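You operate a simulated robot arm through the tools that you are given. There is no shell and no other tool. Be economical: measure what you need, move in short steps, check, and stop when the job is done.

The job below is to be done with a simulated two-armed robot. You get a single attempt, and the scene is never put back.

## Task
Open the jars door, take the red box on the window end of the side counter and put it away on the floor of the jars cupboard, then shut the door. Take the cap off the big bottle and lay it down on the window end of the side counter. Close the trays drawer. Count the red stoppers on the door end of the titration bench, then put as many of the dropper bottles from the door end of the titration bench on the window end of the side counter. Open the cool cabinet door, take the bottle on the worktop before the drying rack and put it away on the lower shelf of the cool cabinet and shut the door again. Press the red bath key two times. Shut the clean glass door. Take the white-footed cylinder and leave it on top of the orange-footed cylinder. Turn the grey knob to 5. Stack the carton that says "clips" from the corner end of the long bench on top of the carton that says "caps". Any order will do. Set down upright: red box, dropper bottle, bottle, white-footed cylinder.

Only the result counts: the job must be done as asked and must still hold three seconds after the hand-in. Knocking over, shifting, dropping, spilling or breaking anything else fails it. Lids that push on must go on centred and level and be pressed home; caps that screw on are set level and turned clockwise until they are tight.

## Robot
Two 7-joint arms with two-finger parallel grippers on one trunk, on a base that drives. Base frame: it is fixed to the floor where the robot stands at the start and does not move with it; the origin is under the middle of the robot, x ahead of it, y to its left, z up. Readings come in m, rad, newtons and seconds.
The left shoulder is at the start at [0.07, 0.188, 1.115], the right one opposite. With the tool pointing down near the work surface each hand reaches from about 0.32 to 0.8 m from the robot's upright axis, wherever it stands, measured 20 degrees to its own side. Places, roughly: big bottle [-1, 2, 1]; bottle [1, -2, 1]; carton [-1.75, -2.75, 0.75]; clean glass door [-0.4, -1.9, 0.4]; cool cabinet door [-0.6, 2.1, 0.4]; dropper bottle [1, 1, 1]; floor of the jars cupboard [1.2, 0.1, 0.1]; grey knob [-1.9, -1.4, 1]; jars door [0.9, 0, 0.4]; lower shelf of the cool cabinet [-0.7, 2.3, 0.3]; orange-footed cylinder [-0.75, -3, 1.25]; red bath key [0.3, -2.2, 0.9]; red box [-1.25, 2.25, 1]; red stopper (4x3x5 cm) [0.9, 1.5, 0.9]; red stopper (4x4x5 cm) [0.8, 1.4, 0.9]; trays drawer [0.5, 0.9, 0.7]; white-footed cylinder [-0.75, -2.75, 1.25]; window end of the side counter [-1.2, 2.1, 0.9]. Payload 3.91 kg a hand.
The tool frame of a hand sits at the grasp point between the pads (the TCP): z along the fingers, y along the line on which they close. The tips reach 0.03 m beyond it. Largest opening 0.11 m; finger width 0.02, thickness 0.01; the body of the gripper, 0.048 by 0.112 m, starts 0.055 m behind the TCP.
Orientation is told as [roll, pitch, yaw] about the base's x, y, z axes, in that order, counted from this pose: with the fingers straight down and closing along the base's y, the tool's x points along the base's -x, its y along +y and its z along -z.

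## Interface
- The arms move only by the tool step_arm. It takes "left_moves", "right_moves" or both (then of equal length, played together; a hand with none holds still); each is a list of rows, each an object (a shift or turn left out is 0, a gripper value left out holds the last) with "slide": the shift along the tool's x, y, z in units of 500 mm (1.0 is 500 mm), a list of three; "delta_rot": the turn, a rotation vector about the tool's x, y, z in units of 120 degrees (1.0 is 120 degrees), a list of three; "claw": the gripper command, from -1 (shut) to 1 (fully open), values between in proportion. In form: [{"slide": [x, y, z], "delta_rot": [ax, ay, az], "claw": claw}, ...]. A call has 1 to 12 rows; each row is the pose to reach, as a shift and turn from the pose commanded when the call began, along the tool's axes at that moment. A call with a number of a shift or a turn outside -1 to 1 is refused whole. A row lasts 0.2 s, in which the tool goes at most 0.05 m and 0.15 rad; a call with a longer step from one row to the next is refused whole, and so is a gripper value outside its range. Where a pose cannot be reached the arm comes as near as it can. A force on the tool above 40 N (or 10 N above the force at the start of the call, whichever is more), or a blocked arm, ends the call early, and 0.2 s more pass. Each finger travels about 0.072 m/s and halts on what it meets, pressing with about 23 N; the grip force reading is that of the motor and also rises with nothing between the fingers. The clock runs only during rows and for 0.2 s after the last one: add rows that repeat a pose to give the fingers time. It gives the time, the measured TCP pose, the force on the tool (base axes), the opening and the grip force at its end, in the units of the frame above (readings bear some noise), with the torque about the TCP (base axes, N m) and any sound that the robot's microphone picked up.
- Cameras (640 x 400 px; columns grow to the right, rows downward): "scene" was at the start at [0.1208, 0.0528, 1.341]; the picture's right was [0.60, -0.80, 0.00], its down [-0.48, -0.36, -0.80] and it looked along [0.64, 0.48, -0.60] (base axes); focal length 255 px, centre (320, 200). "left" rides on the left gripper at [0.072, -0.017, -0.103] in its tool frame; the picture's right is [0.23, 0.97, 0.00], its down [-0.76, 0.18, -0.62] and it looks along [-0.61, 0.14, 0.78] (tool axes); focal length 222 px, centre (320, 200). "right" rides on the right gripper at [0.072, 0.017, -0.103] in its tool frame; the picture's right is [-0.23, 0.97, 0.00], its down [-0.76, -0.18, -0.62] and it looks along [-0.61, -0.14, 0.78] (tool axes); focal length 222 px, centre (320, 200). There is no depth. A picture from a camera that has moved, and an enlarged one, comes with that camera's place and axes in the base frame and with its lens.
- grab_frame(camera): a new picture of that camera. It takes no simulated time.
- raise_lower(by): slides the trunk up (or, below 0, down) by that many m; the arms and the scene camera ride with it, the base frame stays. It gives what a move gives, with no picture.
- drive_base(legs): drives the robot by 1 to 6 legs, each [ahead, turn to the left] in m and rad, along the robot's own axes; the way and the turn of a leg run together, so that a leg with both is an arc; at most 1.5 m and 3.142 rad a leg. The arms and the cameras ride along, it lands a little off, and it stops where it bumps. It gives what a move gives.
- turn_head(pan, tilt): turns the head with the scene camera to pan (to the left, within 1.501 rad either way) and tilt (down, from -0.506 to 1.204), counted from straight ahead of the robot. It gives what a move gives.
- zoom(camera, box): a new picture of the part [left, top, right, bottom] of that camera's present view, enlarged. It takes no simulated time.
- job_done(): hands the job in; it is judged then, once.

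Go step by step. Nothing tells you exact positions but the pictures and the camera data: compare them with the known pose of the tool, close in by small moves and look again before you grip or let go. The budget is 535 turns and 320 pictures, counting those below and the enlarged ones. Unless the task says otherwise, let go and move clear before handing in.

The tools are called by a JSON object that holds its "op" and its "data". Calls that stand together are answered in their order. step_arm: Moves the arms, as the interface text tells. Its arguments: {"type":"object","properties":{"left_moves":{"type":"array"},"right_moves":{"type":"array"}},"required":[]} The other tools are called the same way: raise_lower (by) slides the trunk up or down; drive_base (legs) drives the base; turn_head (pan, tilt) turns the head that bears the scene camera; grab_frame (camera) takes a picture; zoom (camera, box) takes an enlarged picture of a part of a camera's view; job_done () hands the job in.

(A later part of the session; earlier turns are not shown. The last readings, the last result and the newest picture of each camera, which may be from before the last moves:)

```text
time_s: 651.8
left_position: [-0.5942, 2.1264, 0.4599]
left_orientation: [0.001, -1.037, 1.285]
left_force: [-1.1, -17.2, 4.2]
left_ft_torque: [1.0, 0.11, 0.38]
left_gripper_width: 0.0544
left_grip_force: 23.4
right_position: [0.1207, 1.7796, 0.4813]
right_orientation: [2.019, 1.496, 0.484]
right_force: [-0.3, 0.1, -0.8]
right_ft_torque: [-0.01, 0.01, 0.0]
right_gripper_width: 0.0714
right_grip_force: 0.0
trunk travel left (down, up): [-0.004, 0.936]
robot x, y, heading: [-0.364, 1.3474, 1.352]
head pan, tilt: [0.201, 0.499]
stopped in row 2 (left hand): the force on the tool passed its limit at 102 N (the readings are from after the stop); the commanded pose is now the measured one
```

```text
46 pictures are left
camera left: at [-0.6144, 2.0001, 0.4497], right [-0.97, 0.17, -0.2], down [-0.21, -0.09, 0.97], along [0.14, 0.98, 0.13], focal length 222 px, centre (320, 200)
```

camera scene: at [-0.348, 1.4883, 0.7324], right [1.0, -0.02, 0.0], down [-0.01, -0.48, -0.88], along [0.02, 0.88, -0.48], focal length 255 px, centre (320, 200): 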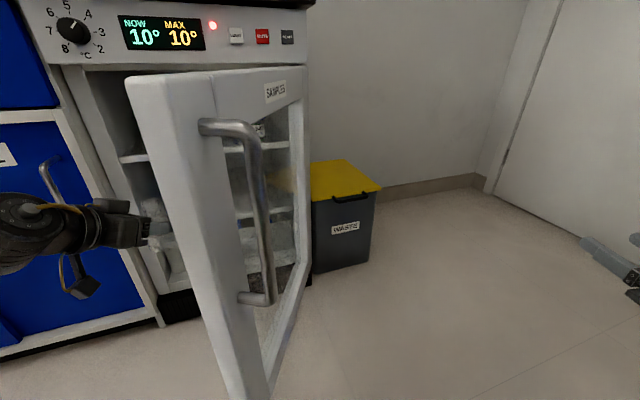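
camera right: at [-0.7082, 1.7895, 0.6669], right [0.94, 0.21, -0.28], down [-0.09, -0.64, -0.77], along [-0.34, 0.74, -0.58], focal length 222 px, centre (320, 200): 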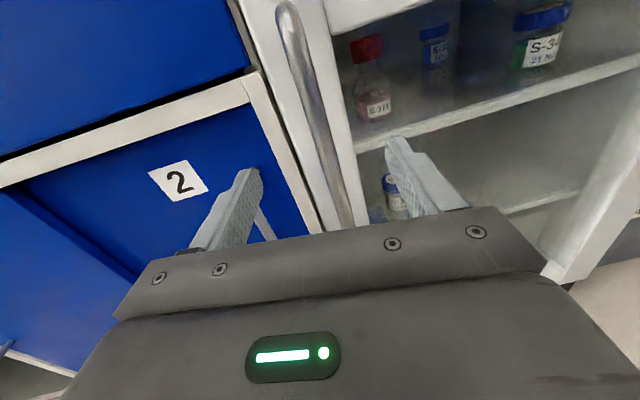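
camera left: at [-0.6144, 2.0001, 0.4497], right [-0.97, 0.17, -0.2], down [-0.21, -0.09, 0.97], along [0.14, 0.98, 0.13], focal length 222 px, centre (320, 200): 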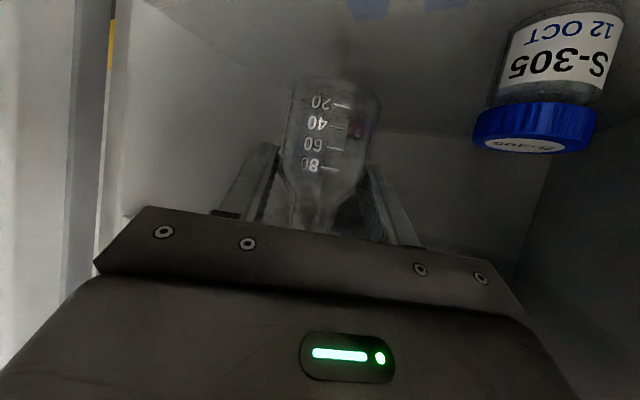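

Touched the upper shelf edge with the gripper; the bottle is already over the shelf. Back 1 cm and lower.

{"op": "step_arm", "data": {"left_moves": [{"slide": [0.01, 0, -0.017]}, {"slide": [0.062, 0, 0.013]}, {"slide": [0.096, 0, 0.033]}, {"slide": [0.114, 0, 0.043]}]}}

{"op": "grab_frame", "data": {"camera": "left"}}

```text
time_s: 652.8
left_position: [-0.5971, 2.1158, 0.3975]
left_orientation: [-0.002, -1.034, 1.286]
left_force: [0.6, 0.1, -1.1]
left_ft_torque: [-0.03, 0.0, 0.02]
left_gripper_width: 0.0545
left_grip_force: 23.0
right_position: [0.1223, 1.7806, 0.4813]
right_orientation: [1.991, 1.499, 0.454]
right_force: [-0.2, 0.3, 0.2]
right_ft_torque: [-0.01, 0.01, -0.01]
right_gripper_width: 0.0715
right_grip_force: 0.1
trunk travel left (down, up): [-0.004, 0.936]
robot x, y, heading: [-0.3634, 1.348, 1.345]
head pan, tilt: [0.201, 0.499]
```

```text
45 pictures are left
camera left: at [-0.6171, 1.9905, 0.3879], right [-0.97, 0.16, -0.2], down [-0.21, -0.09, 0.97], along [0.14, 0.98, 0.12], focal length 222 px, centre (320, 200)
```

left: 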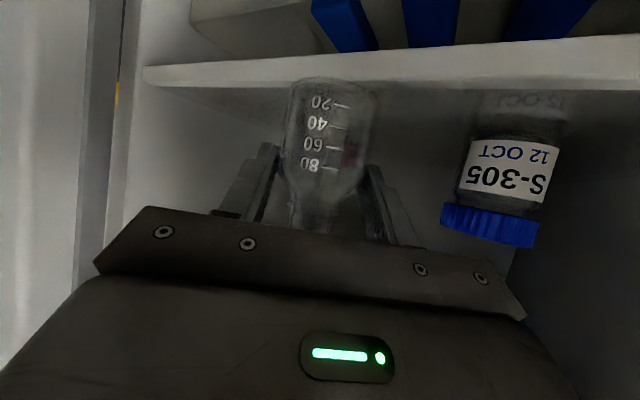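

{"op": "step_arm", "data": {"left_moves": [{"slide": [-0.025, 0, 0.043]}, {"slide": [-0.018, 0, 0.047]}, {"slide": [-0.011, 0, 0.051]}, {"slide": [-0.004, 0, 0.055]}, {"slide": [0.003, 0, 0.059]}]}}

```text
time_s: 654.0
left_position: [-0.5897, 2.1417, 0.3848]
left_orientation: [0.001, -1.04, 1.285]
left_force: [-2.8, 1.1, 20.7]
left_ft_torque: [0.4, 0.0, 0.02]
left_gripper_width: 0.0547
left_grip_force: 22.8
right_position: [0.1237, 1.7798, 0.4823]
right_orientation: [2.034, 1.498, 0.498]
right_force: [-0.1, 0.0, -0.4]
right_ft_torque: [0.03, 0.0, 0.01]
right_gripper_width: 0.0714
right_grip_force: 0.1
trunk travel left (down, up): [-0.004, 0.936]
robot x, y, heading: [-0.3648, 1.349, 1.351]
head pan, tilt: [0.201, 0.499]
```

Contact with the shelf. Release and withdraw straight back.

{"op": "step_arm", "data": {"left_moves": [{"slide": [-0.004, 0, -0.002], "claw": 0.2}, {"slide": [-0.004, 0, -0.002], "claw": 0.45}, {"slide": [-0.004, 0, -0.002], "claw": 0.45}, {"slide": [0.03, 0, -0.07]}, {"slide": [0.075, 0, -0.145]}, {"slide": [0.12, 0, -0.22]}, {"slide": [0.165, 0, -0.295]}, {"slide": [0.21, 0, -0.37]}, {"slide": [0.25, 0, -0.44]}]}}

{"op": "grab_frame", "data": {"camera": "left"}}

```text
time_s: 656.0
left_position: [-0.6615, 1.8978, 0.3852]
left_orientation: [-0.001, -1.034, 1.284]
left_force: [-0.3, -0.4, -0.1]
left_ft_torque: [-0.01, 0.01, 0.04]
left_gripper_width: 0.0796
left_grip_force: 0.0
right_position: [0.1209, 1.781, 0.4802]
right_orientation: [1.994, 1.5, 0.456]
right_force: [-0.7, 0.1, 0.5]
right_ft_torque: [0.04, 0.0, 0.06]
right_gripper_width: 0.0714
right_grip_force: 0.1
trunk travel left (down, up): [-0.004, 0.936]
robot x, y, heading: [-0.3612, 1.3477, 1.346]
head pan, tilt: [0.201, 0.499]
```

```text
44 pictures are left
camera left: at [-0.6808, 1.7718, 0.3756], right [-0.97, 0.17, -0.2], down [-0.21, -0.09, 0.97], along [0.14, 0.98, 0.12], focal length 222 px, centre (320, 200)
```

left: 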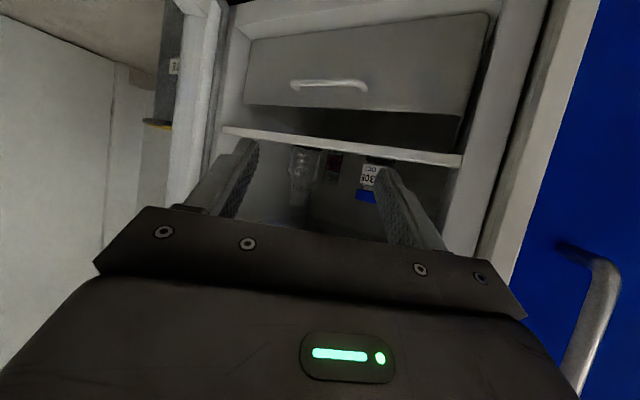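

The bottle stands on the lower shelf next to S‑305. Turning the base left takes the left hand out and sweeps the right fist against the door from outside.

{"op": "step_arm", "data": {"right_moves": [{"claw": -1}, {"claw": -1}]}}

{"op": "drive_base", "data": {"legs": [[0, 0.6]]}}

{"op": "drive_base", "data": {"legs": [[0, 0.45]]}}

{"op": "turn_head", "data": {"pan": -0.3, "tilt": 0.4}}

{"op": "grab_frame", "data": {"camera": "scene"}}

```text
time_s: 656.6
left_position: [-0.6619, 1.898, 0.3855]
left_orientation: [-0.003, -1.036, 1.284]
left_force: [0.5, -0.5, -1.2]
left_ft_torque: [-0.01, -0.04, 0.05]
left_gripper_width: 0.0799
left_grip_force: 0.0
right_position: [0.1231, 1.78, 0.4807]
right_orientation: [1.992, 1.5, 0.458]
right_force: [0.4, -0.7, 0.3]
right_ft_torque: [-0.04, 0.0, 0.0]
right_gripper_width: 0.0002
right_grip_force: 12.4
trunk travel left (down, up): [-0.004, 0.936]
robot x, y, heading: [-0.3605, 1.349, 1.35]
head pan, tilt: [0.201, 0.499]
```

```text
time_s: 658.6
left_position: [-0.9179, 1.6368, 0.3857]
left_orientation: [-0.005, -1.036, 1.88]
left_force: [0.0, 0.0, -0.6]
left_ft_torque: [-0.01, -0.03, 0.04]
left_gripper_width: 0.0796
left_grip_force: 0.0
right_position: [-0.2029, 1.9785, 0.4809]
right_orientation: [1.986, 1.499, 1.045]
right_force: [-0.2, 0.0, -0.3]
right_ft_torque: [0.03, 0.03, 0.01]
right_gripper_width: 0.0
right_grip_force: 23.3
trunk travel left (down, up): [-0.004, 0.936]
robot x, y, heading: [-0.3639, 1.3478, 1.945]
head pan, tilt: [0.201, 0.499]
```

```text
time_s: 660.0
left_position: [-0.9757, 1.4724, 0.3848]
left_orientation: [0.001, -1.034, 2.158]
left_force: [-0.6, -0.3, -0.2]
left_ft_torque: [0.05, -0.01, 0.01]
left_gripper_width: 0.0799
left_grip_force: 0.1
right_position: [-0.3799, 1.9993, 0.4794]
right_orientation: [2.016, 1.503, 1.342]
right_force: [0.3, -0.6, -0.1]
right_ft_torque: [0.0, 0.0, 0.01]
right_gripper_width: 0.0
right_grip_force: 23.0
trunk travel left (down, up): [-0.004, 0.936]
robot x, y, heading: [-0.3582, 1.3503, 2.218]
head pan, tilt: [0.201, 0.499]
stopped in leg 1: the force on the tool passed its limit at 231 N (the readings are from after the stop); the commanded pose is now the measured one
```

```text
time_s: 660.9
left_position: [-0.9764, 1.4725, 0.3841]
left_orientation: [0.0, -1.031, 2.157]
left_force: [0.5, 0.4, -0.3]
left_ft_torque: [0.01, -0.01, -0.01]
left_gripper_width: 0.0797
left_grip_force: 0.1
right_position: [-0.3796, 1.9989, 0.4778]
right_orientation: [2.011, 1.504, 1.337]
right_force: [0.4, 0.1, 0.4]
right_ft_torque: [0.01, 0.02, 0.0]
right_gripper_width: 0.0
right_grip_force: 22.9
trunk travel left (down, up): [-0.004, 0.936]
robot x, y, heading: [-0.3588, 1.3494, 2.218]
head pan, tilt: [-0.3, 0.4]
```

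```text
43 pictures are left
camera scene: at [-0.4231, 1.4751, 0.7415], right [0.94, 0.34, 0.0], down [0.13, -0.37, -0.92], along [-0.32, 0.87, -0.39], focal length 255 px, centre (320, 200)
```

scene: 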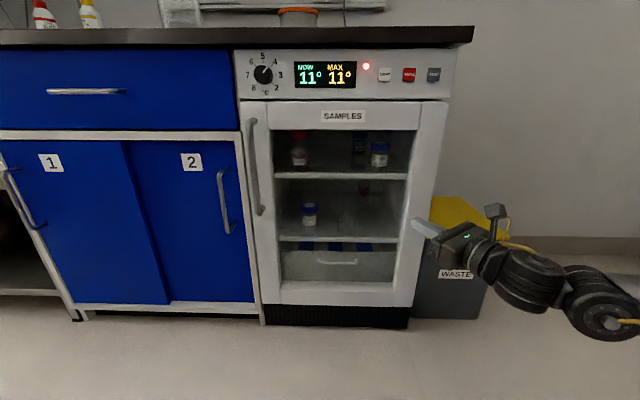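

The cabinet is shut with the bottle inside. Now to the window side for the cylinders, knob and cartons: back off, raise, and drive there.

{"op": "drive_base", "data": {"legs": [[-0.3, 0]]}}

{"op": "raise_lower", "data": {"by": 0.4}}

{"op": "raise_lower", "data": {"by": 0.4}}

{"op": "drive_base", "data": {"legs": [[0, 1.57], [1.3, 0], [0, 1.222]]}}

{"op": "turn_head", "data": {"pan": 0.0, "tilt": 0.35}}

{"op": "grab_frame", "data": {"camera": "scene"}}

```text
time_s: 663.0
left_position: [-0.7918, 1.2309, 0.3853]
left_orientation: [-0.002, -1.034, 2.154]
left_force: [0.0, -1.0, -0.5]
left_ft_torque: [0.04, 0.02, 0.01]
left_gripper_width: 0.0796
left_grip_force: 0.0
right_position: [-0.1931, 1.7561, 0.4794]
right_orientation: [2.011, 1.503, 1.332]
right_force: [0.4, -0.3, 0.2]
right_ft_torque: [0.02, 0.03, 0.0]
right_gripper_width: 0.0
right_grip_force: 22.5
trunk travel left (down, up): [-0.004, 0.936]
robot x, y, heading: [-0.1788, 1.1047, 2.217]
head pan, tilt: [-0.3, 0.4]
```

```text
time_s: 666.8
left_position: [-0.7925, 1.2313, 0.7846]
left_orientation: [-0.001, -1.032, 2.156]
left_force: [0.1, 0.0, -1.0]
left_ft_torque: [0.01, -0.01, 0.03]
left_gripper_width: 0.0795
left_grip_force: 0.0
right_position: [-0.1932, 1.7555, 0.878]
right_orientation: [2.011, 1.505, 1.333]
right_force: [0.5, -0.6, -0.3]
right_ft_torque: [0.0, 0.02, 0.02]
right_gripper_width: 0.0
right_grip_force: 22.8
trunk travel left (down, up): [-0.404, 0.536]
robot x, y, heading: [-0.1779, 1.1026, 2.219]
head pan, tilt: [-0.3, 0.4]
```

```text
time_s: 670.6
left_position: [-0.7914, 1.2307, 1.1841]
left_orientation: [0.0, -1.033, 2.155]
left_force: [0.0, 0.9, 1.2]
left_ft_torque: [-0.02, 0.01, -0.02]
left_gripper_width: 0.08
left_grip_force: 0.0
right_position: [-0.1941, 1.756, 1.2788]
right_orientation: [2.013, 1.506, 1.334]
right_force: [-0.1, 1.1, 0.8]
right_ft_torque: [-0.01, 0.0, 0.0]
right_gripper_width: 0.0002
right_grip_force: 23.0
trunk travel left (down, up): [-0.804, 0.136]
robot x, y, heading: [-0.1772, 1.1044, 2.217]
head pan, tilt: [-0.3, 0.4]
```

```text
time_s: 683.9
left_position: [-0.6778, 0.0241, 1.1843]
left_orientation: [-0.001, -1.033, -1.335]
left_force: [-0.7, -0.1, 0.0]
left_ft_torque: [0.03, -0.01, -0.03]
left_gripper_width: 0.0799
left_grip_force: 0.0
right_position: [-1.4193, -0.2644, 1.2789]
right_orientation: [2.019, 1.505, -2.149]
right_force: [0.1, 0.2, 0.3]
right_ft_torque: [0.02, -0.01, 0.04]
right_gripper_width: 0.0
right_grip_force: 23.3
trunk travel left (down, up): [-0.804, 0.136]
robot x, y, heading: [-1.2116, 0.3554, -1.277]
head pan, tilt: [-0.3, 0.4]
```

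```text
time_s: 684.7
left_position: [-0.678, 0.0252, 1.1842]
left_orientation: [-0.002, -1.034, -1.337]
left_force: [0.2, -0.5, 0.4]
left_ft_torque: [0.01, -0.02, 0.05]
left_gripper_width: 0.0795
left_grip_force: 0.1
right_position: [-1.4192, -0.2649, 1.2788]
right_orientation: [2.018, 1.505, -2.151]
right_force: [0.5, 0.3, -0.9]
right_ft_torque: [0.0, -0.01, 0.02]
right_gripper_width: 0.0
right_grip_force: 23.4
trunk travel left (down, up): [-0.804, 0.136]
robot x, y, heading: [-1.21, 0.3511, -1.276]
head pan, tilt: [0.0, 0.351]
```

```text
42 pictures are left
camera scene: at [-1.1683, 0.2163, 1.5461], right [-0.96, -0.29, 0.0], down [-0.1, 0.33, -0.94], along [0.27, -0.9, -0.34], focal length 255 px, centre (320, 200)
```

scene: 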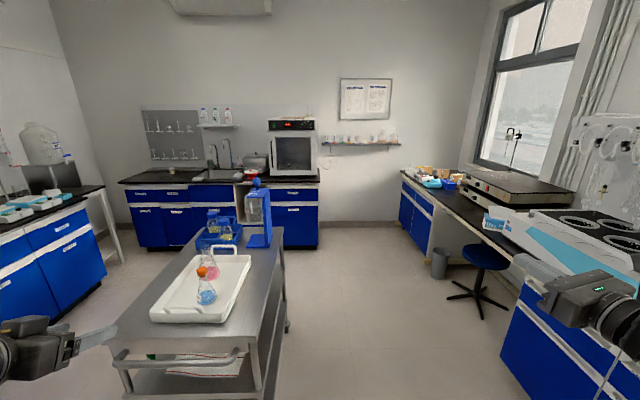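

Clear overview. I drive down the aisle toward the wall shelf with the cylinders.

{"op": "drive_base", "data": {"legs": [[0, -0.13], [1.2, 0], [0.95, 0], [0, 0.13]]}}

{"op": "turn_head", "data": {"pan": 0.0, "tilt": 0.1}}

{"op": "grab_frame", "data": {"camera": "scene"}}

```text
time_s: 689.2
left_position: [-0.5795, -0.6955, 1.1866]
left_orientation: [-0.013, -1.043, -1.385]
left_force: [0.8, -0.6, 0.0]
left_ft_torque: [0.02, 0.01, 0.0]
left_gripper_width: 0.0799
left_grip_force: 0.0
right_position: [-1.3362, -0.9348, 1.287]
right_orientation: [2.105, 1.492, -2.121]
right_force: [1.3, 0.8, -1.1]
right_ft_torque: [-0.05, -0.03, -0.03]
right_gripper_width: 0.0001
right_grip_force: 22.9
trunk travel left (down, up): [-0.804, 0.136]
robot x, y, heading: [-1.1024, -0.3329, -1.267]
head pan, tilt: [0.0, 0.351]
stopped in leg 2: the robot was blocked; the commanded pose is now the measured one
```

```text
time_s: 690.0
left_position: [-0.5834, -0.6958, 1.1881]
left_orientation: [-0.004, -1.046, -1.394]
left_force: [-0.2, -0.2, -0.2]
left_ft_torque: [0.02, -0.05, 0.0]
left_gripper_width: 0.0798
left_grip_force: 0.0
right_position: [-1.3422, -0.9343, 1.2839]
right_orientation: [2.13, 1.496, -2.101]
right_force: [0.4, 0.2, 0.4]
right_ft_torque: [-0.02, -0.01, -0.01]
right_gripper_width: 0.0
right_grip_force: 22.6
trunk travel left (down, up): [-0.804, 0.136]
robot x, y, heading: [-1.1021, -0.3312, -1.263]
head pan, tilt: [0.0, 0.099]
```

```text
41 pictures are left
camera scene: at [-1.0583, -0.4691, 1.5694], right [-0.95, -0.3, 0.0], down [-0.03, 0.1, -0.99], along [0.3, -0.95, -0.1], focal length 255 px, centre (320, 200)
```

scene: 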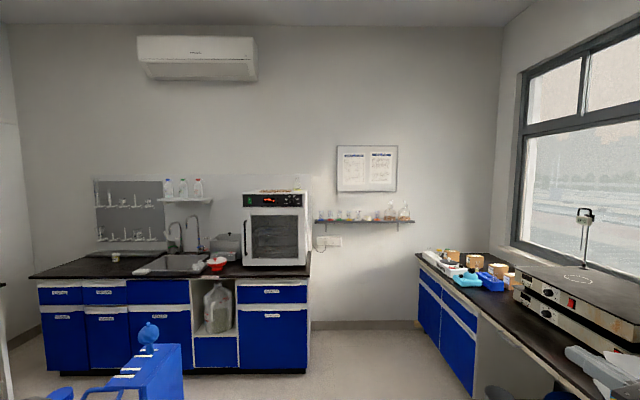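

Blocked on the left side (left hand near the blue stand on the trolley). Back off, move to the right, and go on.

{"op": "drive_base", "data": {"legs": [[-0.15, 0]]}}

{"op": "raise_lower", "data": {"by": 0.13}}

{"op": "drive_base", "data": {"legs": [[0, -0.7], [0.35, 0], [0, 0.69], [1.2, 0]]}}

{"op": "turn_head", "data": {"pan": 0.9, "tilt": 0.4}}

{"op": "grab_frame", "data": {"camera": "scene"}}

```text
time_s: 691.3
left_position: [-0.6284, -0.557, 1.1874]
left_orientation: [-0.006, -1.045, -1.394]
left_force: [-0.8, -0.3, 0.3]
left_ft_torque: [0.02, 0.0, 0.01]
left_gripper_width: 0.0798
left_grip_force: 0.1
right_position: [-1.3875, -0.7946, 1.284]
right_orientation: [2.103, 1.498, -2.13]
right_force: [-0.2, -0.1, -0.5]
right_ft_torque: [0.03, -0.02, 0.03]
right_gripper_width: 0.0
right_grip_force: 23.0
trunk travel left (down, up): [-0.804, 0.136]
robot x, y, heading: [-1.1473, -0.195, -1.271]
head pan, tilt: [0.0, 0.099]
```

```text
time_s: 692.9
left_position: [-0.6285, -0.5562, 1.3186]
left_orientation: [-0.005, -1.046, -1.394]
left_force: [-0.4, -0.5, -0.6]
left_ft_torque: [0.05, 0.0, -0.02]
left_gripper_width: 0.0795
left_grip_force: 0.1
right_position: [-1.3872, -0.7929, 1.4145]
right_orientation: [2.117, 1.497, -2.116]
right_force: [0.5, -0.5, -0.2]
right_ft_torque: [-0.03, 0.03, 0.0]
right_gripper_width: 0.0
right_grip_force: 23.2
trunk travel left (down, up): [-0.934, 0.006]
robot x, y, heading: [-1.1419, -0.192, -1.272]
head pan, tilt: [0.0, 0.099]
```

```text
time_s: 704.6
left_position: [-0.447, -2.0495, 1.3191]
left_orientation: [-0.006, -1.047, -1.423]
left_force: [0.0, -0.1, -0.2]
left_ft_torque: [0.01, -0.03, 0.02]
left_gripper_width: 0.0799
left_grip_force: 0.2
right_position: [-1.2127, -2.2648, 1.4144]
right_orientation: [2.125, 1.495, -2.134]
right_force: [-0.8, 0.8, 1.1]
right_ft_torque: [0.01, -0.01, 0.02]
right_gripper_width: 0.0
right_grip_force: 22.7
trunk travel left (down, up): [-0.934, 0.006]
robot x, y, heading: [-0.9524, -1.6722, -1.292]
head pan, tilt: [0.0, 0.099]
```

```text
time_s: 705.8
left_position: [-0.4479, -2.0496, 1.3182]
left_orientation: [-0.005, -1.047, -1.422]
left_force: [0.0, 0.0, -0.1]
left_ft_torque: [-0.01, -0.02, -0.04]
left_gripper_width: 0.0798
left_grip_force: 0.0
right_position: [-1.2115, -2.2666, 1.4147]
right_orientation: [2.12, 1.496, -2.138]
right_force: [0.3, 0.4, 0.1]
right_ft_torque: [0.0, 0.01, -0.01]
right_gripper_width: 0.0
right_grip_force: 22.8
trunk travel left (down, up): [-0.934, 0.006]
robot x, y, heading: [-0.9516, -1.6705, -1.295]
head pan, tilt: [0.901, 0.4]
```

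```text
40 pictures are left
camera scene: at [-0.8536, -1.7566, 1.6716], right [-0.39, -0.92, 0.0], down [-0.36, 0.15, -0.92], along [0.85, -0.36, -0.39], focal length 255 px, centre (320, 200)
```

scene: 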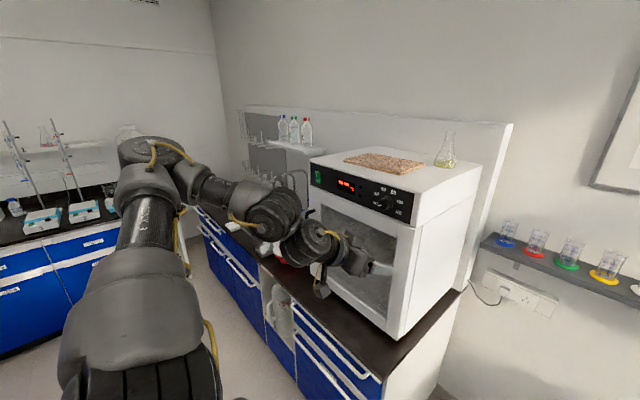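

{"op": "turn_head", "data": {"pan": 0.05, "tilt": 0.35}}

{"op": "zoom", "data": {"camera": "scene", "box": [160, 100, 480, 300]}}

```text
time_s: 706.9
left_position: [-0.4474, -2.0505, 1.3182]
left_orientation: [-0.003, -1.046, -1.421]
left_force: [0.7, -0.2, 0.5]
left_ft_torque: [0.01, 0.01, 0.0]
left_gripper_width: 0.0798
left_grip_force: 0.0
right_position: [-1.2125, -2.2661, 1.4157]
right_orientation: [2.118, 1.496, -2.14]
right_force: [0.2, -0.7, -1.0]
right_ft_torque: [-0.07, 0.03, -0.01]
right_gripper_width: 0.0
right_grip_force: 23.1
trunk travel left (down, up): [-0.934, 0.006]
robot x, y, heading: [-0.9548, -1.6738, -1.291]
head pan, tilt: [0.051, 0.351]
```

```text
2.00 times, centred on (320, 200) of scene
camera zoom: at [-0.9091, -1.8092, 1.6761], right [-0.95, -0.32, 0.0], down [-0.11, 0.33, -0.94], along [0.3, -0.89, -0.34], focal length 510 px, centre (320, 200)
```

zoom: 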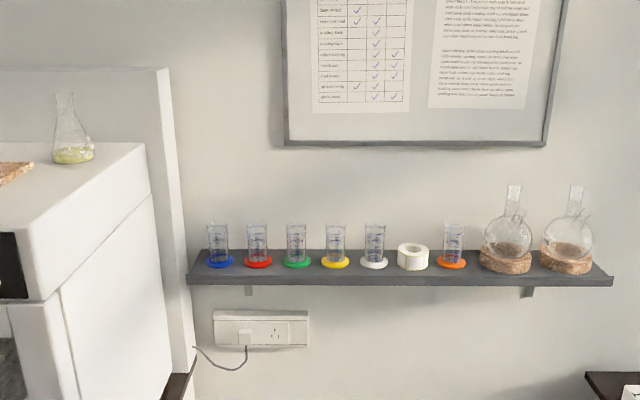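

The white-footed one is fifth, orange seventh on the shelf. I check the right tool's orientation with its camera.

{"op": "grab_frame", "data": {"camera": "right"}}

```text
38 pictures are left
camera right: at [-1.2701, -2.1763, 1.4841], right [-0.88, -0.44, -0.16], down [-0.15, 0.59, -0.8], along [0.45, -0.68, -0.58], focal length 222 px, centre (320, 200)
```

right: 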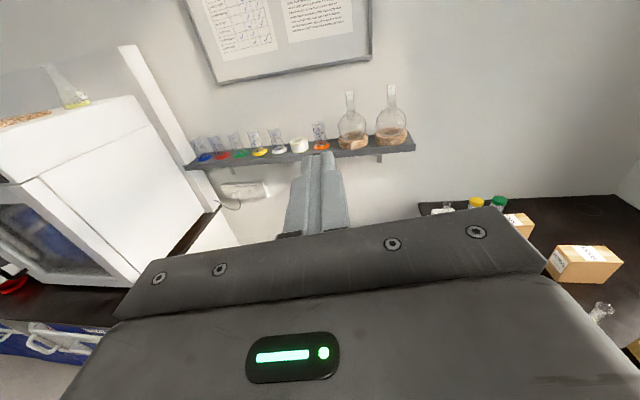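

White base ≈(−0.686,−2.839), orange ≈(−0.856,−2.879), shelf z≈1.137. I retract the left hand, square the right tool to the wall, and drive closer.

{"op": "step_arm", "data": {"left_moves": [{"slide": [0.045, 0, -0.078]}, {"slide": [0.09, 0, -0.156]}, {"slide": [0.135, 0, -0.234]}, {"slide": [0.18, 0, -0.312]}, {"slide": [0.225, 0, -0.39]}], "right_moves": [{"delta_rot": [-0.07, 0, 0], "claw": 0.4}, {"delta_rot": [-0.14, 0, 0]}, {"delta_rot": [-0.205, 0, 0]}, {"delta_rot": [-0.205, 0, 0]}, {"delta_rot": [-0.205, 0, 0]}]}}

{"op": "drive_base", "data": {"legs": [[0, 0.09], [0.38, 0], [0, 0.178]]}}

{"op": "grab_frame", "data": {"camera": "right"}}

```text
time_s: 708.1
left_position: [-0.3814, -1.7887, 1.3579]
left_orientation: [0.003, -1.051, -1.432]
left_force: [-1.0, 0.6, 0.7]
left_ft_torque: [-0.08, -0.01, 0.0]
left_gripper_width: 0.0796
left_grip_force: 0.0
left hand out of reach, approached as far as the arm can: row 1, 2, 3, 4, 5
right_position: [-1.2074, -2.2769, 1.414]
right_orientation: [2.562, 1.491, -2.123]
right_force: [0.0, 0.4, -0.1]
right_ft_torque: [-0.02, -0.01, -0.01]
right_gripper_width: 0.077
right_grip_force: 0.2
right hand out of reach, approached as far as the arm can: row 2, 3, 4, 5
trunk travel left (down, up): [-0.934, 0.006]
robot x, y, heading: [-0.9515, -1.6725, -1.296]
head pan, tilt: [0.051, 0.351]
```

```text
time_s: 711.8
left_position: [-0.2348, -1.9959, 1.3574]
left_orientation: [-0.007, -1.046, -1.157]
left_force: [-0.5, -0.4, 0.2]
left_ft_torque: [-0.03, -0.01, 0.05]
left_gripper_width: 0.0799
left_grip_force: 0.1
right_position: [-0.9014, -2.6852, 1.4117]
right_orientation: [2.547, 1.496, -1.873]
right_force: [-0.2, -1.1, -0.2]
right_ft_torque: [-0.03, -0.03, -0.03]
right_gripper_width: 0.0772
right_grip_force: 0.0
trunk travel left (down, up): [-0.934, 0.006]
robot x, y, heading: [-0.814, -2.034, -1.031]
head pan, tilt: [0.051, 0.351]
```

```text
37 pictures are left
camera right: at [-0.9471, -2.5859, 1.4782], right [-0.94, -0.29, -0.19], down [-0.03, 0.59, -0.81], along [0.35, -0.75, -0.56], focal length 222 px, centre (320, 200)
```

right: 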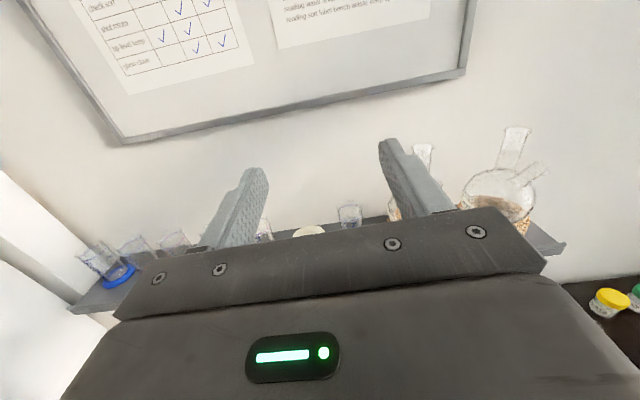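

{"op": "step_arm", "data": {"right_moves": [{"slide": [0, -0.08, 0]}, {"slide": [0, -0.16, 0]}, {"slide": [0, -0.24, 0]}, {"slide": [0, -0.32, 0]}]}}

{"op": "raise_lower", "data": {"by": -0.2}}

{"op": "grab_frame", "data": {"camera": "right"}}

```text
time_s: 712.8
left_position: [-0.2358, -1.9981, 1.3588]
left_orientation: [0.0, -1.046, -1.159]
left_force: [-1.1, -1.3, 0.5]
left_ft_torque: [0.11, 0.0, 0.12]
left_gripper_width: 0.0798
left_grip_force: 0.0
right_position: [-0.7602, -2.6442, 1.4083]
right_orientation: [1.841, 1.347, -2.614]
right_force: [8.3, 5.5, -4.1]
right_ft_torque: [-0.25, -0.31, -0.73]
right_gripper_width: 0.0772
right_grip_force: 0.1
right hand out of reach, approached as far as the arm can: row 1, 2, 3
trunk travel left (down, up): [-0.934, 0.006]
robot x, y, heading: [-0.8153, -2.0317, -1.032]
head pan, tilt: [0.051, 0.351]
```

```text
time_s: 714.9
left_position: [-0.2334, -1.9947, 1.156]
left_orientation: [-0.007, -1.046, -1.154]
left_force: [1.1, 0.1, -0.6]
left_ft_torque: [0.01, -0.01, 0.0]
left_gripper_width: 0.0797
left_grip_force: 0.1
right_position: [-0.7464, -2.6353, 1.206]
right_orientation: [2.543, 1.496, -1.879]
right_force: [0.6, 0.5, -0.4]
right_ft_torque: [0.02, 0.02, 0.02]
right_gripper_width: 0.0771
right_grip_force: 0.1
trunk travel left (down, up): [-0.734, 0.206]
robot x, y, heading: [-0.8155, -2.031, -1.031]
head pan, tilt: [0.051, 0.351]
```

```text
36 pictures are left
camera right: at [-0.7907, -2.5355, 1.2734], right [-0.94, -0.29, -0.19], down [-0.03, 0.59, -0.81], along [0.35, -0.75, -0.56], focal length 222 px, centre (320, 200)
```

right: 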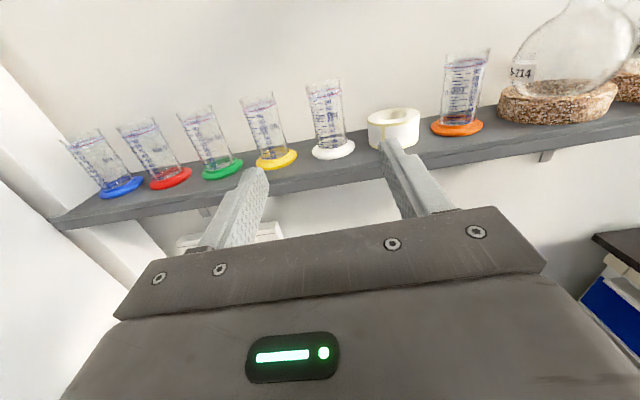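

Perfectly aligned with the white-footed cylinder. Advance 20 cm.

{"op": "step_arm", "data": {"right_moves": [{"slide": [0, 0, 0.09]}, {"slide": [0, 0, 0.18]}, {"slide": [0, 0, 0.27]}, {"slide": [0, 0, 0.34]}]}}

{"op": "grab_frame", "data": {"camera": "right"}}

```text
time_s: 716.1
left_position: [-0.2392, -1.9996, 1.1603]
left_orientation: [0.005, -1.045, -1.165]
left_force: [-0.5, -0.6, 0.1]
left_ft_torque: [0.03, -0.04, 0.06]
left_gripper_width: 0.0796
left_grip_force: 0.1
right_position: [-0.6401, -2.7534, 1.2996]
right_orientation: [-2.193, 1.323, -0.209]
right_force: [-0.3, -1.6, -0.7]
right_ft_torque: [-0.02, 0.02, 0.05]
right_gripper_width: 0.0769
right_grip_force: 0.1
trunk travel left (down, up): [-0.734, 0.206]
robot x, y, heading: [-0.8158, -2.0316, -1.03]
head pan, tilt: [0.051, 0.351]
stopped in row 4 (right hand): the arm was blocked; the commanded pose is now the measured one
```

```text
35 pictures are left
camera right: at [-0.7129, -2.6613, 1.352], right [-0.81, -0.41, -0.41], down [0.1, 0.6, -0.79], along [0.57, -0.69, -0.45], focal length 222 px, centre (320, 200)
```

right: 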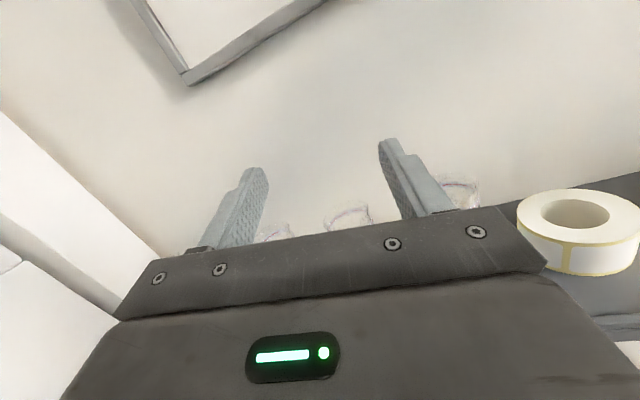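

The elbow met the wall. I back off, and use a steeper, downward-tilted grasp instead.

{"op": "drive_base", "data": {"legs": [[-0.15, 0]]}}

{"op": "step_arm", "data": {"right_moves": [{"delta_rot": [-0.012, -0.06, -0.0088]}, {"delta_rot": [-0.024, -0.1194, -0.0176]}, {"delta_rot": [-0.0359, -0.1791, -0.0264]}, {"delta_rot": [-0.0479, -0.2389, -0.0352]}, {"delta_rot": [-0.0598, -0.2986, -0.044]}, {"delta_rot": [-0.0718, -0.3583, -0.0528]}, {"delta_rot": [-0.0837, -0.418, -0.0616]}, {"delta_rot": [-0.0957, -0.4777, -0.0704]}]}}

{"op": "grab_frame", "data": {"camera": "right"}}

```text
time_s: 717.5
left_position: [-0.3094, -1.8704, 1.1569]
left_orientation: [-0.006, -1.044, -1.149]
left_force: [0.3, -0.2, 0.1]
left_ft_torque: [-0.03, 0.02, 0.01]
left_gripper_width: 0.0796
left_grip_force: 0.1
right_position: [-0.7049, -2.6255, 1.298]
right_orientation: [-2.199, 1.33, -0.205]
right_force: [-0.7, -0.1, -0.2]
right_ft_torque: [0.01, -0.01, 0.0]
right_gripper_width: 0.0771
right_grip_force: 0.1
trunk travel left (down, up): [-0.734, 0.206]
robot x, y, heading: [-0.8912, -1.9056, -1.024]
head pan, tilt: [0.051, 0.351]
```

```text
time_s: 719.3
left_position: [-0.3086, -1.8677, 1.1552]
left_orientation: [-0.01, -1.045, -1.148]
left_force: [0.1, 0.8, -0.3]
left_ft_torque: [0.03, 0.02, -0.02]
left_gripper_width: 0.08
left_grip_force: 0.0
right_position: [-0.7042, -2.6234, 1.2993]
right_orientation: [0.01, 0.696, 1.885]
right_force: [0.9, 0.5, -0.2]
right_ft_torque: [-0.01, 0.02, 0.0]
right_gripper_width: 0.0768
right_grip_force: 0.1
trunk travel left (down, up): [-0.734, 0.206]
robot x, y, heading: [-0.8932, -1.9053, -1.022]
head pan, tilt: [0.051, 0.351]
```

```text
34 pictures are left
camera right: at [-0.7234, -2.6177, 1.4256], right [-0.98, -0.13, -0.14], down [-0.13, 0.99, -0.01], along [0.14, 0.01, -0.99], focal length 222 px, centre (320, 200)
```

right: 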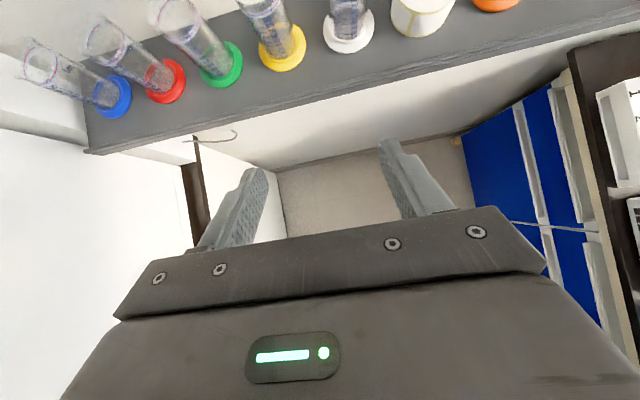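

Good downward view. Move above the white-footed cylinder.

{"op": "step_arm", "data": {"right_moves": [{"slide": [0.063, 0.02, 0.053], "claw": 0.2}, {"slide": [0.126, 0.04, 0.106]}, {"slide": [0.188, 0.06, 0.158]}, {"slide": [0.251, 0.08, 0.211]}, {"slide": [0.314, 0.101, 0.264]}]}}

{"op": "grab_frame", "data": {"camera": "right"}}

```text
time_s: 720.5
left_position: [-0.3065, -1.8665, 1.1552]
left_orientation: [-0.012, -1.046, -1.144]
left_force: [0.3, -0.3, -0.1]
left_ft_torque: [-0.01, -0.01, -0.03]
left_gripper_width: 0.0801
left_grip_force: 0.1
right_position: [-0.693, -2.7327, 1.2911]
right_orientation: [0.011, 0.7, 1.887]
right_force: [0.1, -0.4, -0.4]
right_ft_torque: [0.01, 0.04, 0.01]
right_gripper_width: 0.066
right_grip_force: 0.1
right hand out of reach, approached as far as the arm can: row 3, 4, 5
trunk travel left (down, up): [-0.734, 0.206]
robot x, y, heading: [-0.8916, -1.9062, -1.027]
head pan, tilt: [0.051, 0.351]
```

```text
33 pictures are left
camera right: at [-0.7124, -2.7262, 1.4162], right [-0.98, -0.13, -0.14], down [-0.13, 0.99, -0.01], along [0.14, 0.0, -0.99], focal length 222 px, centre (320, 200)
```

right: 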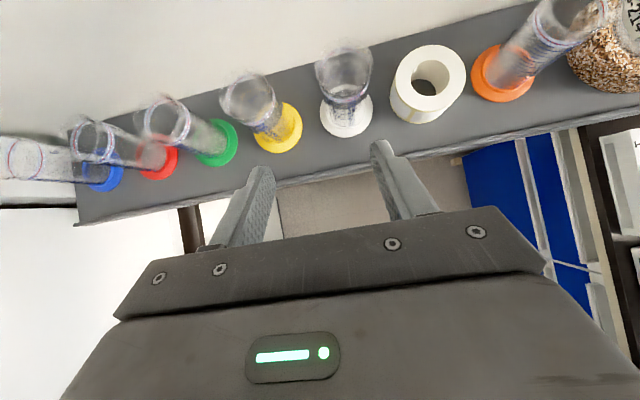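

{"op": "drive_base", "data": {"legs": [[0.11, 0]]}}

{"op": "step_arm", "data": {"right_moves": [{"slide": [0, 0.05, 0]}, {"slide": [0, 0.105, 0]}]}}

{"op": "grab_frame", "data": {"camera": "right"}}

```text
time_s: 721.7
left_position: [-0.251, -1.9613, 1.1572]
left_orientation: [-0.006, -1.045, -1.151]
left_force: [0.6, -0.6, 0.6]
left_ft_torque: [0.01, 0.03, 0.0]
left_gripper_width: 0.0797
left_grip_force: 0.0
right_position: [-0.6397, -2.8275, 1.2915]
right_orientation: [0.006, 0.699, 1.882]
right_force: [0.2, -0.1, -0.3]
right_ft_torque: [-0.01, 0.03, -0.02]
right_gripper_width: 0.066
right_grip_force: 0.0
trunk travel left (down, up): [-0.734, 0.206]
robot x, y, heading: [-0.8342, -2.0005, -1.021]
head pan, tilt: [0.051, 0.351]
```

```text
time_s: 722.3
left_position: [-0.2539, -1.9612, 1.1571]
left_orientation: [-0.003, -1.045, -1.153]
left_force: [-0.2, -0.3, 0.8]
left_ft_torque: [0.03, 0.0, 0.01]
left_gripper_width: 0.0797
left_grip_force: 0.1
right_position: [-0.6927, -2.844, 1.2867]
right_orientation: [0.003, 0.7, 1.883]
right_force: [-0.5, -0.8, -0.8]
right_ft_torque: [0.01, -0.02, -0.02]
right_gripper_width: 0.0659
right_grip_force: 0.1
trunk travel left (down, up): [-0.734, 0.206]
robot x, y, heading: [-0.8329, -2.0, -1.022]
head pan, tilt: [0.051, 0.351]
```

```text
32 pictures are left
camera right: at [-0.7107, -2.8379, 1.4137], right [-0.98, -0.13, -0.14], down [-0.13, 0.99, -0.01], along [0.14, 0.0, -0.99], focal length 222 px, centre (320, 200)
```

right: 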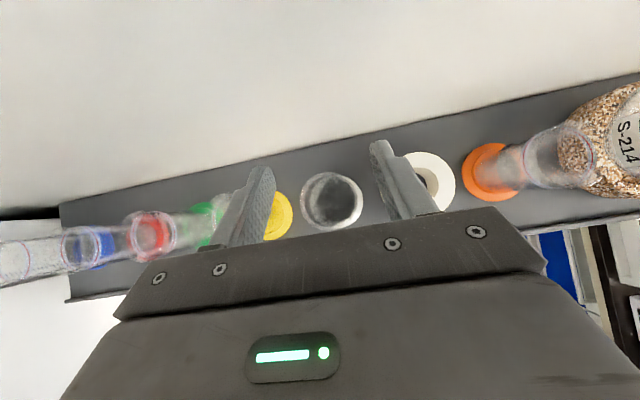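

Centred above it. Adjust slightly, lower 8 cm, and grip.

{"op": "step_arm", "data": {"right_moves": [{"slide": [-0.015, 0.012, -0.012]}]}}

{"op": "raise_lower", "data": {"by": -0.08}}

{"op": "step_arm", "data": {"right_moves": [{"claw": 0}, {"claw": -1}, {"claw": -1}, {"claw": -1}]}}

{"op": "grab_frame", "data": {"camera": "right"}}

```text
time_s: 722.7
left_position: [-0.2541, -1.9613, 1.1588]
left_orientation: [-0.004, -1.047, -1.153]
left_force: [-0.2, 0.2, 0.3]
left_ft_torque: [-0.01, -0.02, 0.02]
left_gripper_width: 0.0797
left_grip_force: 0.1
right_position: [-0.7008, -2.8347, 1.2897]
right_orientation: [0.003, 0.702, 1.882]
right_force: [0.5, 0.6, -0.6]
right_ft_torque: [0.03, -0.01, 0.02]
right_gripper_width: 0.0664
right_grip_force: 0.1
trunk travel left (down, up): [-0.734, 0.206]
robot x, y, heading: [-0.8322, -2.0016, -1.027]
head pan, tilt: [0.051, 0.351]
```

```text
time_s: 723.9
left_position: [-0.2526, -1.9609, 1.077]
left_orientation: [-0.004, -1.046, -1.151]
left_force: [-0.3, -0.5, 0.3]
left_ft_torque: [0.02, 0.0, 0.01]
left_gripper_width: 0.08
left_grip_force: 0.0
right_position: [-0.6996, -2.8358, 1.2086]
right_orientation: [0.005, 0.7, 1.881]
right_force: [0.1, -0.4, 0.6]
right_ft_torque: [0.01, 0.04, 0.02]
right_gripper_width: 0.0657
right_grip_force: 0.0
trunk travel left (down, up): [-0.654, 0.286]
robot x, y, heading: [-0.8359, -1.9985, -1.025]
head pan, tilt: [0.051, 0.351]
```

```text
time_s: 724.9
left_position: [-0.2531, -1.9624, 1.0763]
left_orientation: [-0.007, -1.046, -1.15]
left_force: [0.1, 0.4, 0.6]
left_ft_torque: [-0.01, -0.01, 0.0]
left_gripper_width: 0.0798
left_grip_force: 0.1
right_position: [-0.6985, -2.8371, 1.209]
right_orientation: [0.006, 0.699, 1.883]
right_force: [0.4, 0.0, 0.1]
right_ft_torque: [-0.02, -0.1, -0.03]
right_gripper_width: 0.0447
right_grip_force: 22.6
trunk travel left (down, up): [-0.654, 0.286]
robot x, y, heading: [-0.8315, -2.0021, -1.025]
head pan, tilt: [0.051, 0.351]
```

```text
31 pictures are left
camera right: at [-0.7176, -2.83, 1.3348], right [-0.98, -0.13, -0.14], down [-0.13, 0.99, -0.01], along [0.14, 0.0, -0.99], focal length 222 px, centre (320, 200)
```

right: 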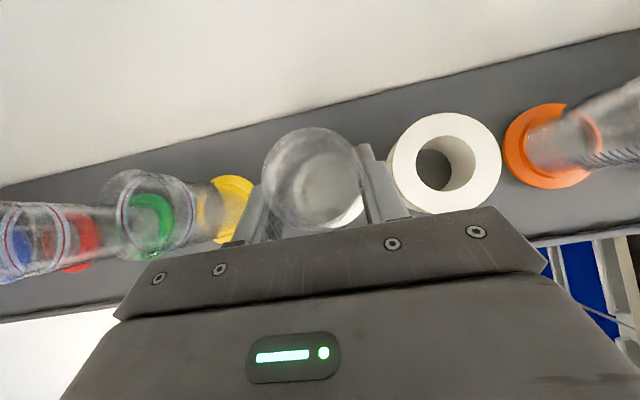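

Gripped. Lift and carry it over the orange-footed one.

{"op": "raise_lower", "data": {"by": 0.13}}

{"op": "step_arm", "data": {"right_moves": [{"slide": [0, 0.085, 0]}, {"slide": [0, 0.17, 0]}, {"slide": [0, 0.255, 0]}, {"slide": [0, 0.34, 0]}]}}

{"op": "grab_frame", "data": {"camera": "right"}}

{"op": "turn_head", "data": {"pan": -0.05, "tilt": 0.35}}

{"op": "zoom", "data": {"camera": "scene", "box": [240, 120, 440, 245]}}

```text
time_s: 726.4
left_position: [-0.2523, -1.9624, 1.2075]
left_orientation: [-0.009, -1.045, -1.152]
left_force: [-0.1, 0.2, 0.8]
left_ft_torque: [-0.02, 0.02, -0.02]
left_gripper_width: 0.0798
left_grip_force: 0.1
right_position: [-0.6989, -2.8371, 1.3383]
right_orientation: [0.005, 0.7, 1.882]
right_force: [0.2, -1.1, -1.4]
right_ft_torque: [0.0, 0.0, 0.0]
right_gripper_width: 0.0446
right_grip_force: 22.7
trunk travel left (down, up): [-0.784, 0.156]
robot x, y, heading: [-0.8343, -1.9979, -1.024]
head pan, tilt: [0.051, 0.351]
```

```text
time_s: 727.4
left_position: [-0.2553, -1.9627, 1.208]
left_orientation: [-0.001, -1.045, -1.155]
left_force: [-0.8, 0.2, 0.4]
left_ft_torque: [0.01, -0.03, 0.01]
left_gripper_width: 0.0797
left_grip_force: 0.0
right_position: [-0.8633, -2.8885, 1.3403]
right_orientation: [0.002, 0.701, 1.88]
right_force: [-0.5, -0.4, -1.1]
right_ft_torque: [0.05, -0.04, 0.03]
right_gripper_width: 0.0449
right_grip_force: 22.9
trunk travel left (down, up): [-0.784, 0.156]
robot x, y, heading: [-0.8346, -2.0013, -1.026]
head pan, tilt: [0.051, 0.351]
```

```text
30 pictures are left
camera right: at [-0.883, -2.8824, 1.4656], right [-0.98, -0.13, -0.15], down [-0.13, 0.99, -0.01], along [0.15, 0.01, -0.99], focal length 222 px, centre (320, 200)
```

right: 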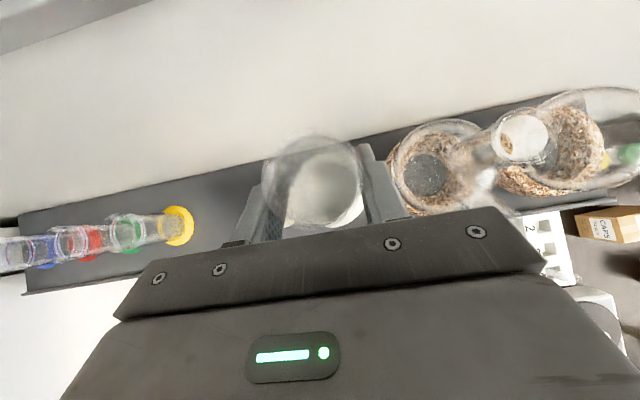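

```text
time_s: 728.1
left_position: [-0.253, -1.9629, 1.2079]
left_orientation: [-0.003, -1.046, -1.151]
left_force: [0.5, -0.2, -0.7]
left_ft_torque: [-0.01, 0.0, 0.0]
left_gripper_width: 0.0796
left_grip_force: 0.2
right_position: [-0.8606, -2.8874, 1.3394]
right_orientation: [0.002, 0.699, 1.883]
right_force: [0.3, 0.3, -0.8]
right_ft_torque: [0.0, 0.02, 0.04]
right_gripper_width: 0.0446
right_grip_force: 23.1
trunk travel left (down, up): [-0.784, 0.156]
robot x, y, heading: [-0.8351, -2.0001, -1.027]
head pan, tilt: [-0.051, 0.351]
```

```text
3.20 times, centred on (340, 182) of scene
camera zoom: at [-0.7637, -2.1259, 1.5261], right [-0.88, -0.48, 0.0], down [-0.16, 0.3, -0.94], along [0.45, -0.83, -0.34], focal length 816 px, centre (256, 256)
```

zoom: 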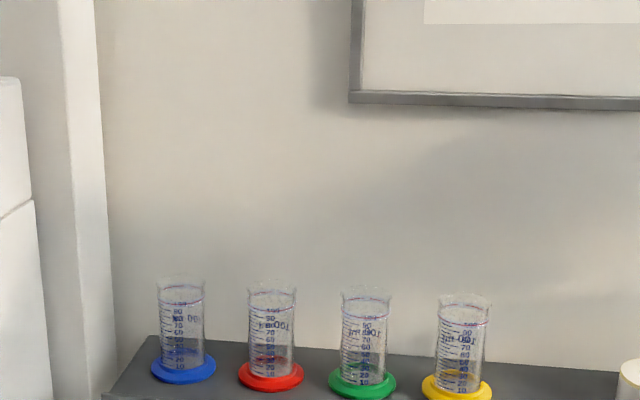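

{"op": "turn_head", "data": {"pan": -0.45, "tilt": 0.35}}

{"op": "zoom", "data": {"camera": "scene", "box": [220, 100, 460, 250]}}

```text
time_s: 729.0
left_position: [-0.2522, -1.9623, 1.2061]
left_orientation: [-0.006, -1.045, -1.151]
left_force: [0.8, 0.2, 0.5]
left_ft_torque: [0.03, -0.02, -0.01]
left_gripper_width: 0.0798
left_grip_force: 0.1
right_position: [-0.8598, -2.888, 1.3407]
right_orientation: [0.005, 0.699, 1.883]
right_force: [0.7, -0.2, -1.7]
right_ft_torque: [-0.02, 0.0, 0.0]
right_gripper_width: 0.0445
right_grip_force: 23.3
trunk travel left (down, up): [-0.784, 0.156]
robot x, y, heading: [-0.8327, -2.0, -1.027]
head pan, tilt: [-0.45, 0.351]
```

```text
2.67 times, centred on (340, 175) of scene
camera zoom: at [-0.7974, -2.1358, 1.5261], right [-1.0, -0.1, 0.0], down [-0.03, 0.34, -0.94], along [0.09, -0.93, -0.34], focal length 680 px, centre (267, 267)
```

zoom: 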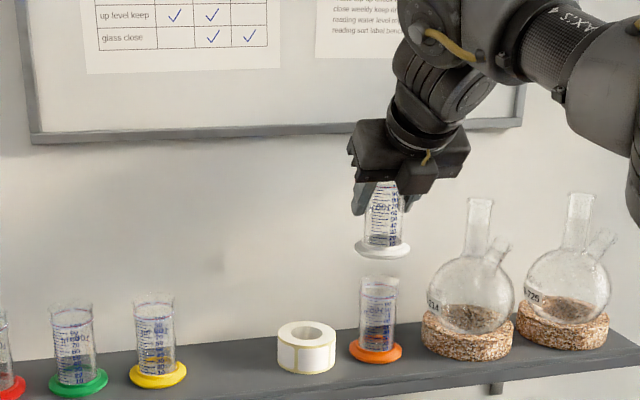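

Well aligned above the orange-footed cylinder. Lower gently by the trunk.

{"op": "raise_lower", "data": {"by": -0.026}}

{"op": "zoom", "data": {"camera": "scene", "box": [300, 140, 420, 215]}}

```text
time_s: 729.7
left_position: [-0.2526, -1.9611, 1.1815]
left_orientation: [-0.005, -1.046, -1.15]
left_force: [-0.1, 0.1, -0.5]
left_ft_torque: [-0.02, -0.04, -0.02]
left_gripper_width: 0.0797
left_grip_force: 0.1
right_position: [-0.861, -2.8871, 1.3145]
right_orientation: [0.006, 0.698, 1.88]
right_force: [-0.8, -0.4, -1.8]
right_ft_torque: [0.0, 0.01, 0.0]
right_gripper_width: 0.0444
right_grip_force: 22.8
trunk travel left (down, up): [-0.758, 0.182]
robot x, y, heading: [-0.8333, -2.0023, -1.03]
head pan, tilt: [-0.45, 0.351]
```

```text
5.33 times, centred on (360, 178) of scene
camera zoom: at [-0.798, -2.1359, 1.5], right [-1.0, -0.1, 0.0], down [-0.03, 0.34, -0.94], along [0.09, -0.93, -0.34], focal length 1360 px, centre (107, 320)
```

zoom: 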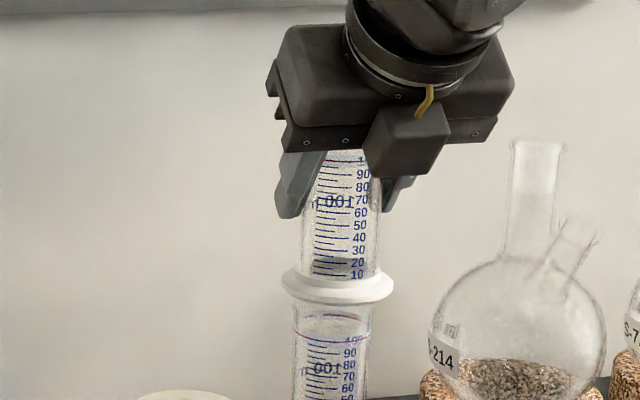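

{"op": "raise_lower", "data": {"by": -0.006}}

{"op": "raise_lower", "data": {"by": -0.004}}

```text
time_s: 730.2
left_position: [-0.2528, -1.9617, 1.1759]
left_orientation: [-0.005, -1.044, -1.149]
left_force: [-1.0, 0.7, 0.3]
left_ft_torque: [-0.02, 0.0, 0.0]
left_gripper_width: 0.08
left_grip_force: 0.2
right_position: [-0.8603, -2.887, 1.3086]
right_orientation: [0.004, 0.701, 1.883]
right_force: [0.6, -0.3, -1.8]
right_ft_torque: [-0.03, 0.0, 0.0]
right_gripper_width: 0.0446
right_grip_force: 23.1
trunk travel left (down, up): [-0.752, 0.188]
robot x, y, heading: [-0.8333, -2.0012, -1.023]
head pan, tilt: [-0.45, 0.351]
```

```text
time_s: 730.8
left_position: [-0.2521, -1.962, 1.171]
left_orientation: [-0.008, -1.045, -1.15]
left_force: [0.0, -0.3, 0.3]
left_ft_torque: [0.03, 0.03, 0.03]
left_gripper_width: 0.0797
left_grip_force: 0.1
right_position: [-0.8595, -2.8882, 1.3037]
right_orientation: [0.006, 0.701, 1.881]
right_force: [-0.2, -0.1, 0.0]
right_ft_torque: [0.0, -0.04, 0.02]
right_gripper_width: 0.0445
right_grip_force: 23.3
trunk travel left (down, up): [-0.748, 0.192]
robot x, y, heading: [-0.8315, -2.0022, -1.024]
head pan, tilt: [-0.45, 0.351]
```

{"op": "raise_lower", "data": {"by": -0.003}}

{"op": "zoom", "data": {"camera": "scene", "box": [300, 140, 420, 215]}}

```text
time_s: 731.3
left_position: [-0.2518, -1.9611, 1.1681]
left_orientation: [-0.007, -1.044, -1.151]
left_force: [-0.4, -1.2, 0.6]
left_ft_torque: [0.03, 0.0, -0.01]
left_gripper_width: 0.0802
left_grip_force: 0.0
right_position: [-0.861, -2.8856, 1.3026]
right_orientation: [0.006, 0.703, 1.881]
right_force: [0.4, -1.4, 4.9]
right_ft_torque: [0.01, -0.05, -0.01]
right_gripper_width: 0.0444
right_grip_force: 23.0
trunk travel left (down, up): [-0.745, 0.195]
robot x, y, heading: [-0.8346, -1.9994, -1.022]
head pan, tilt: [-0.45, 0.351]
```

```text
5.33 times, centred on (360, 178) of scene
camera zoom: at [-0.798, -2.1351, 1.4872], right [-1.0, -0.1, 0.0], down [-0.03, 0.34, -0.94], along [0.09, -0.93, -0.34], focal length 1360 px, centre (107, 320)
```

zoom: 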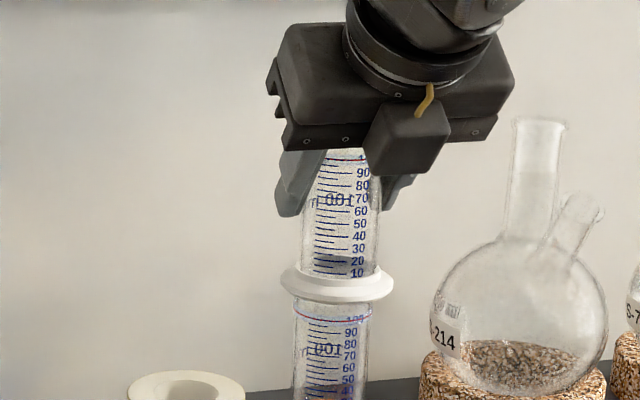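

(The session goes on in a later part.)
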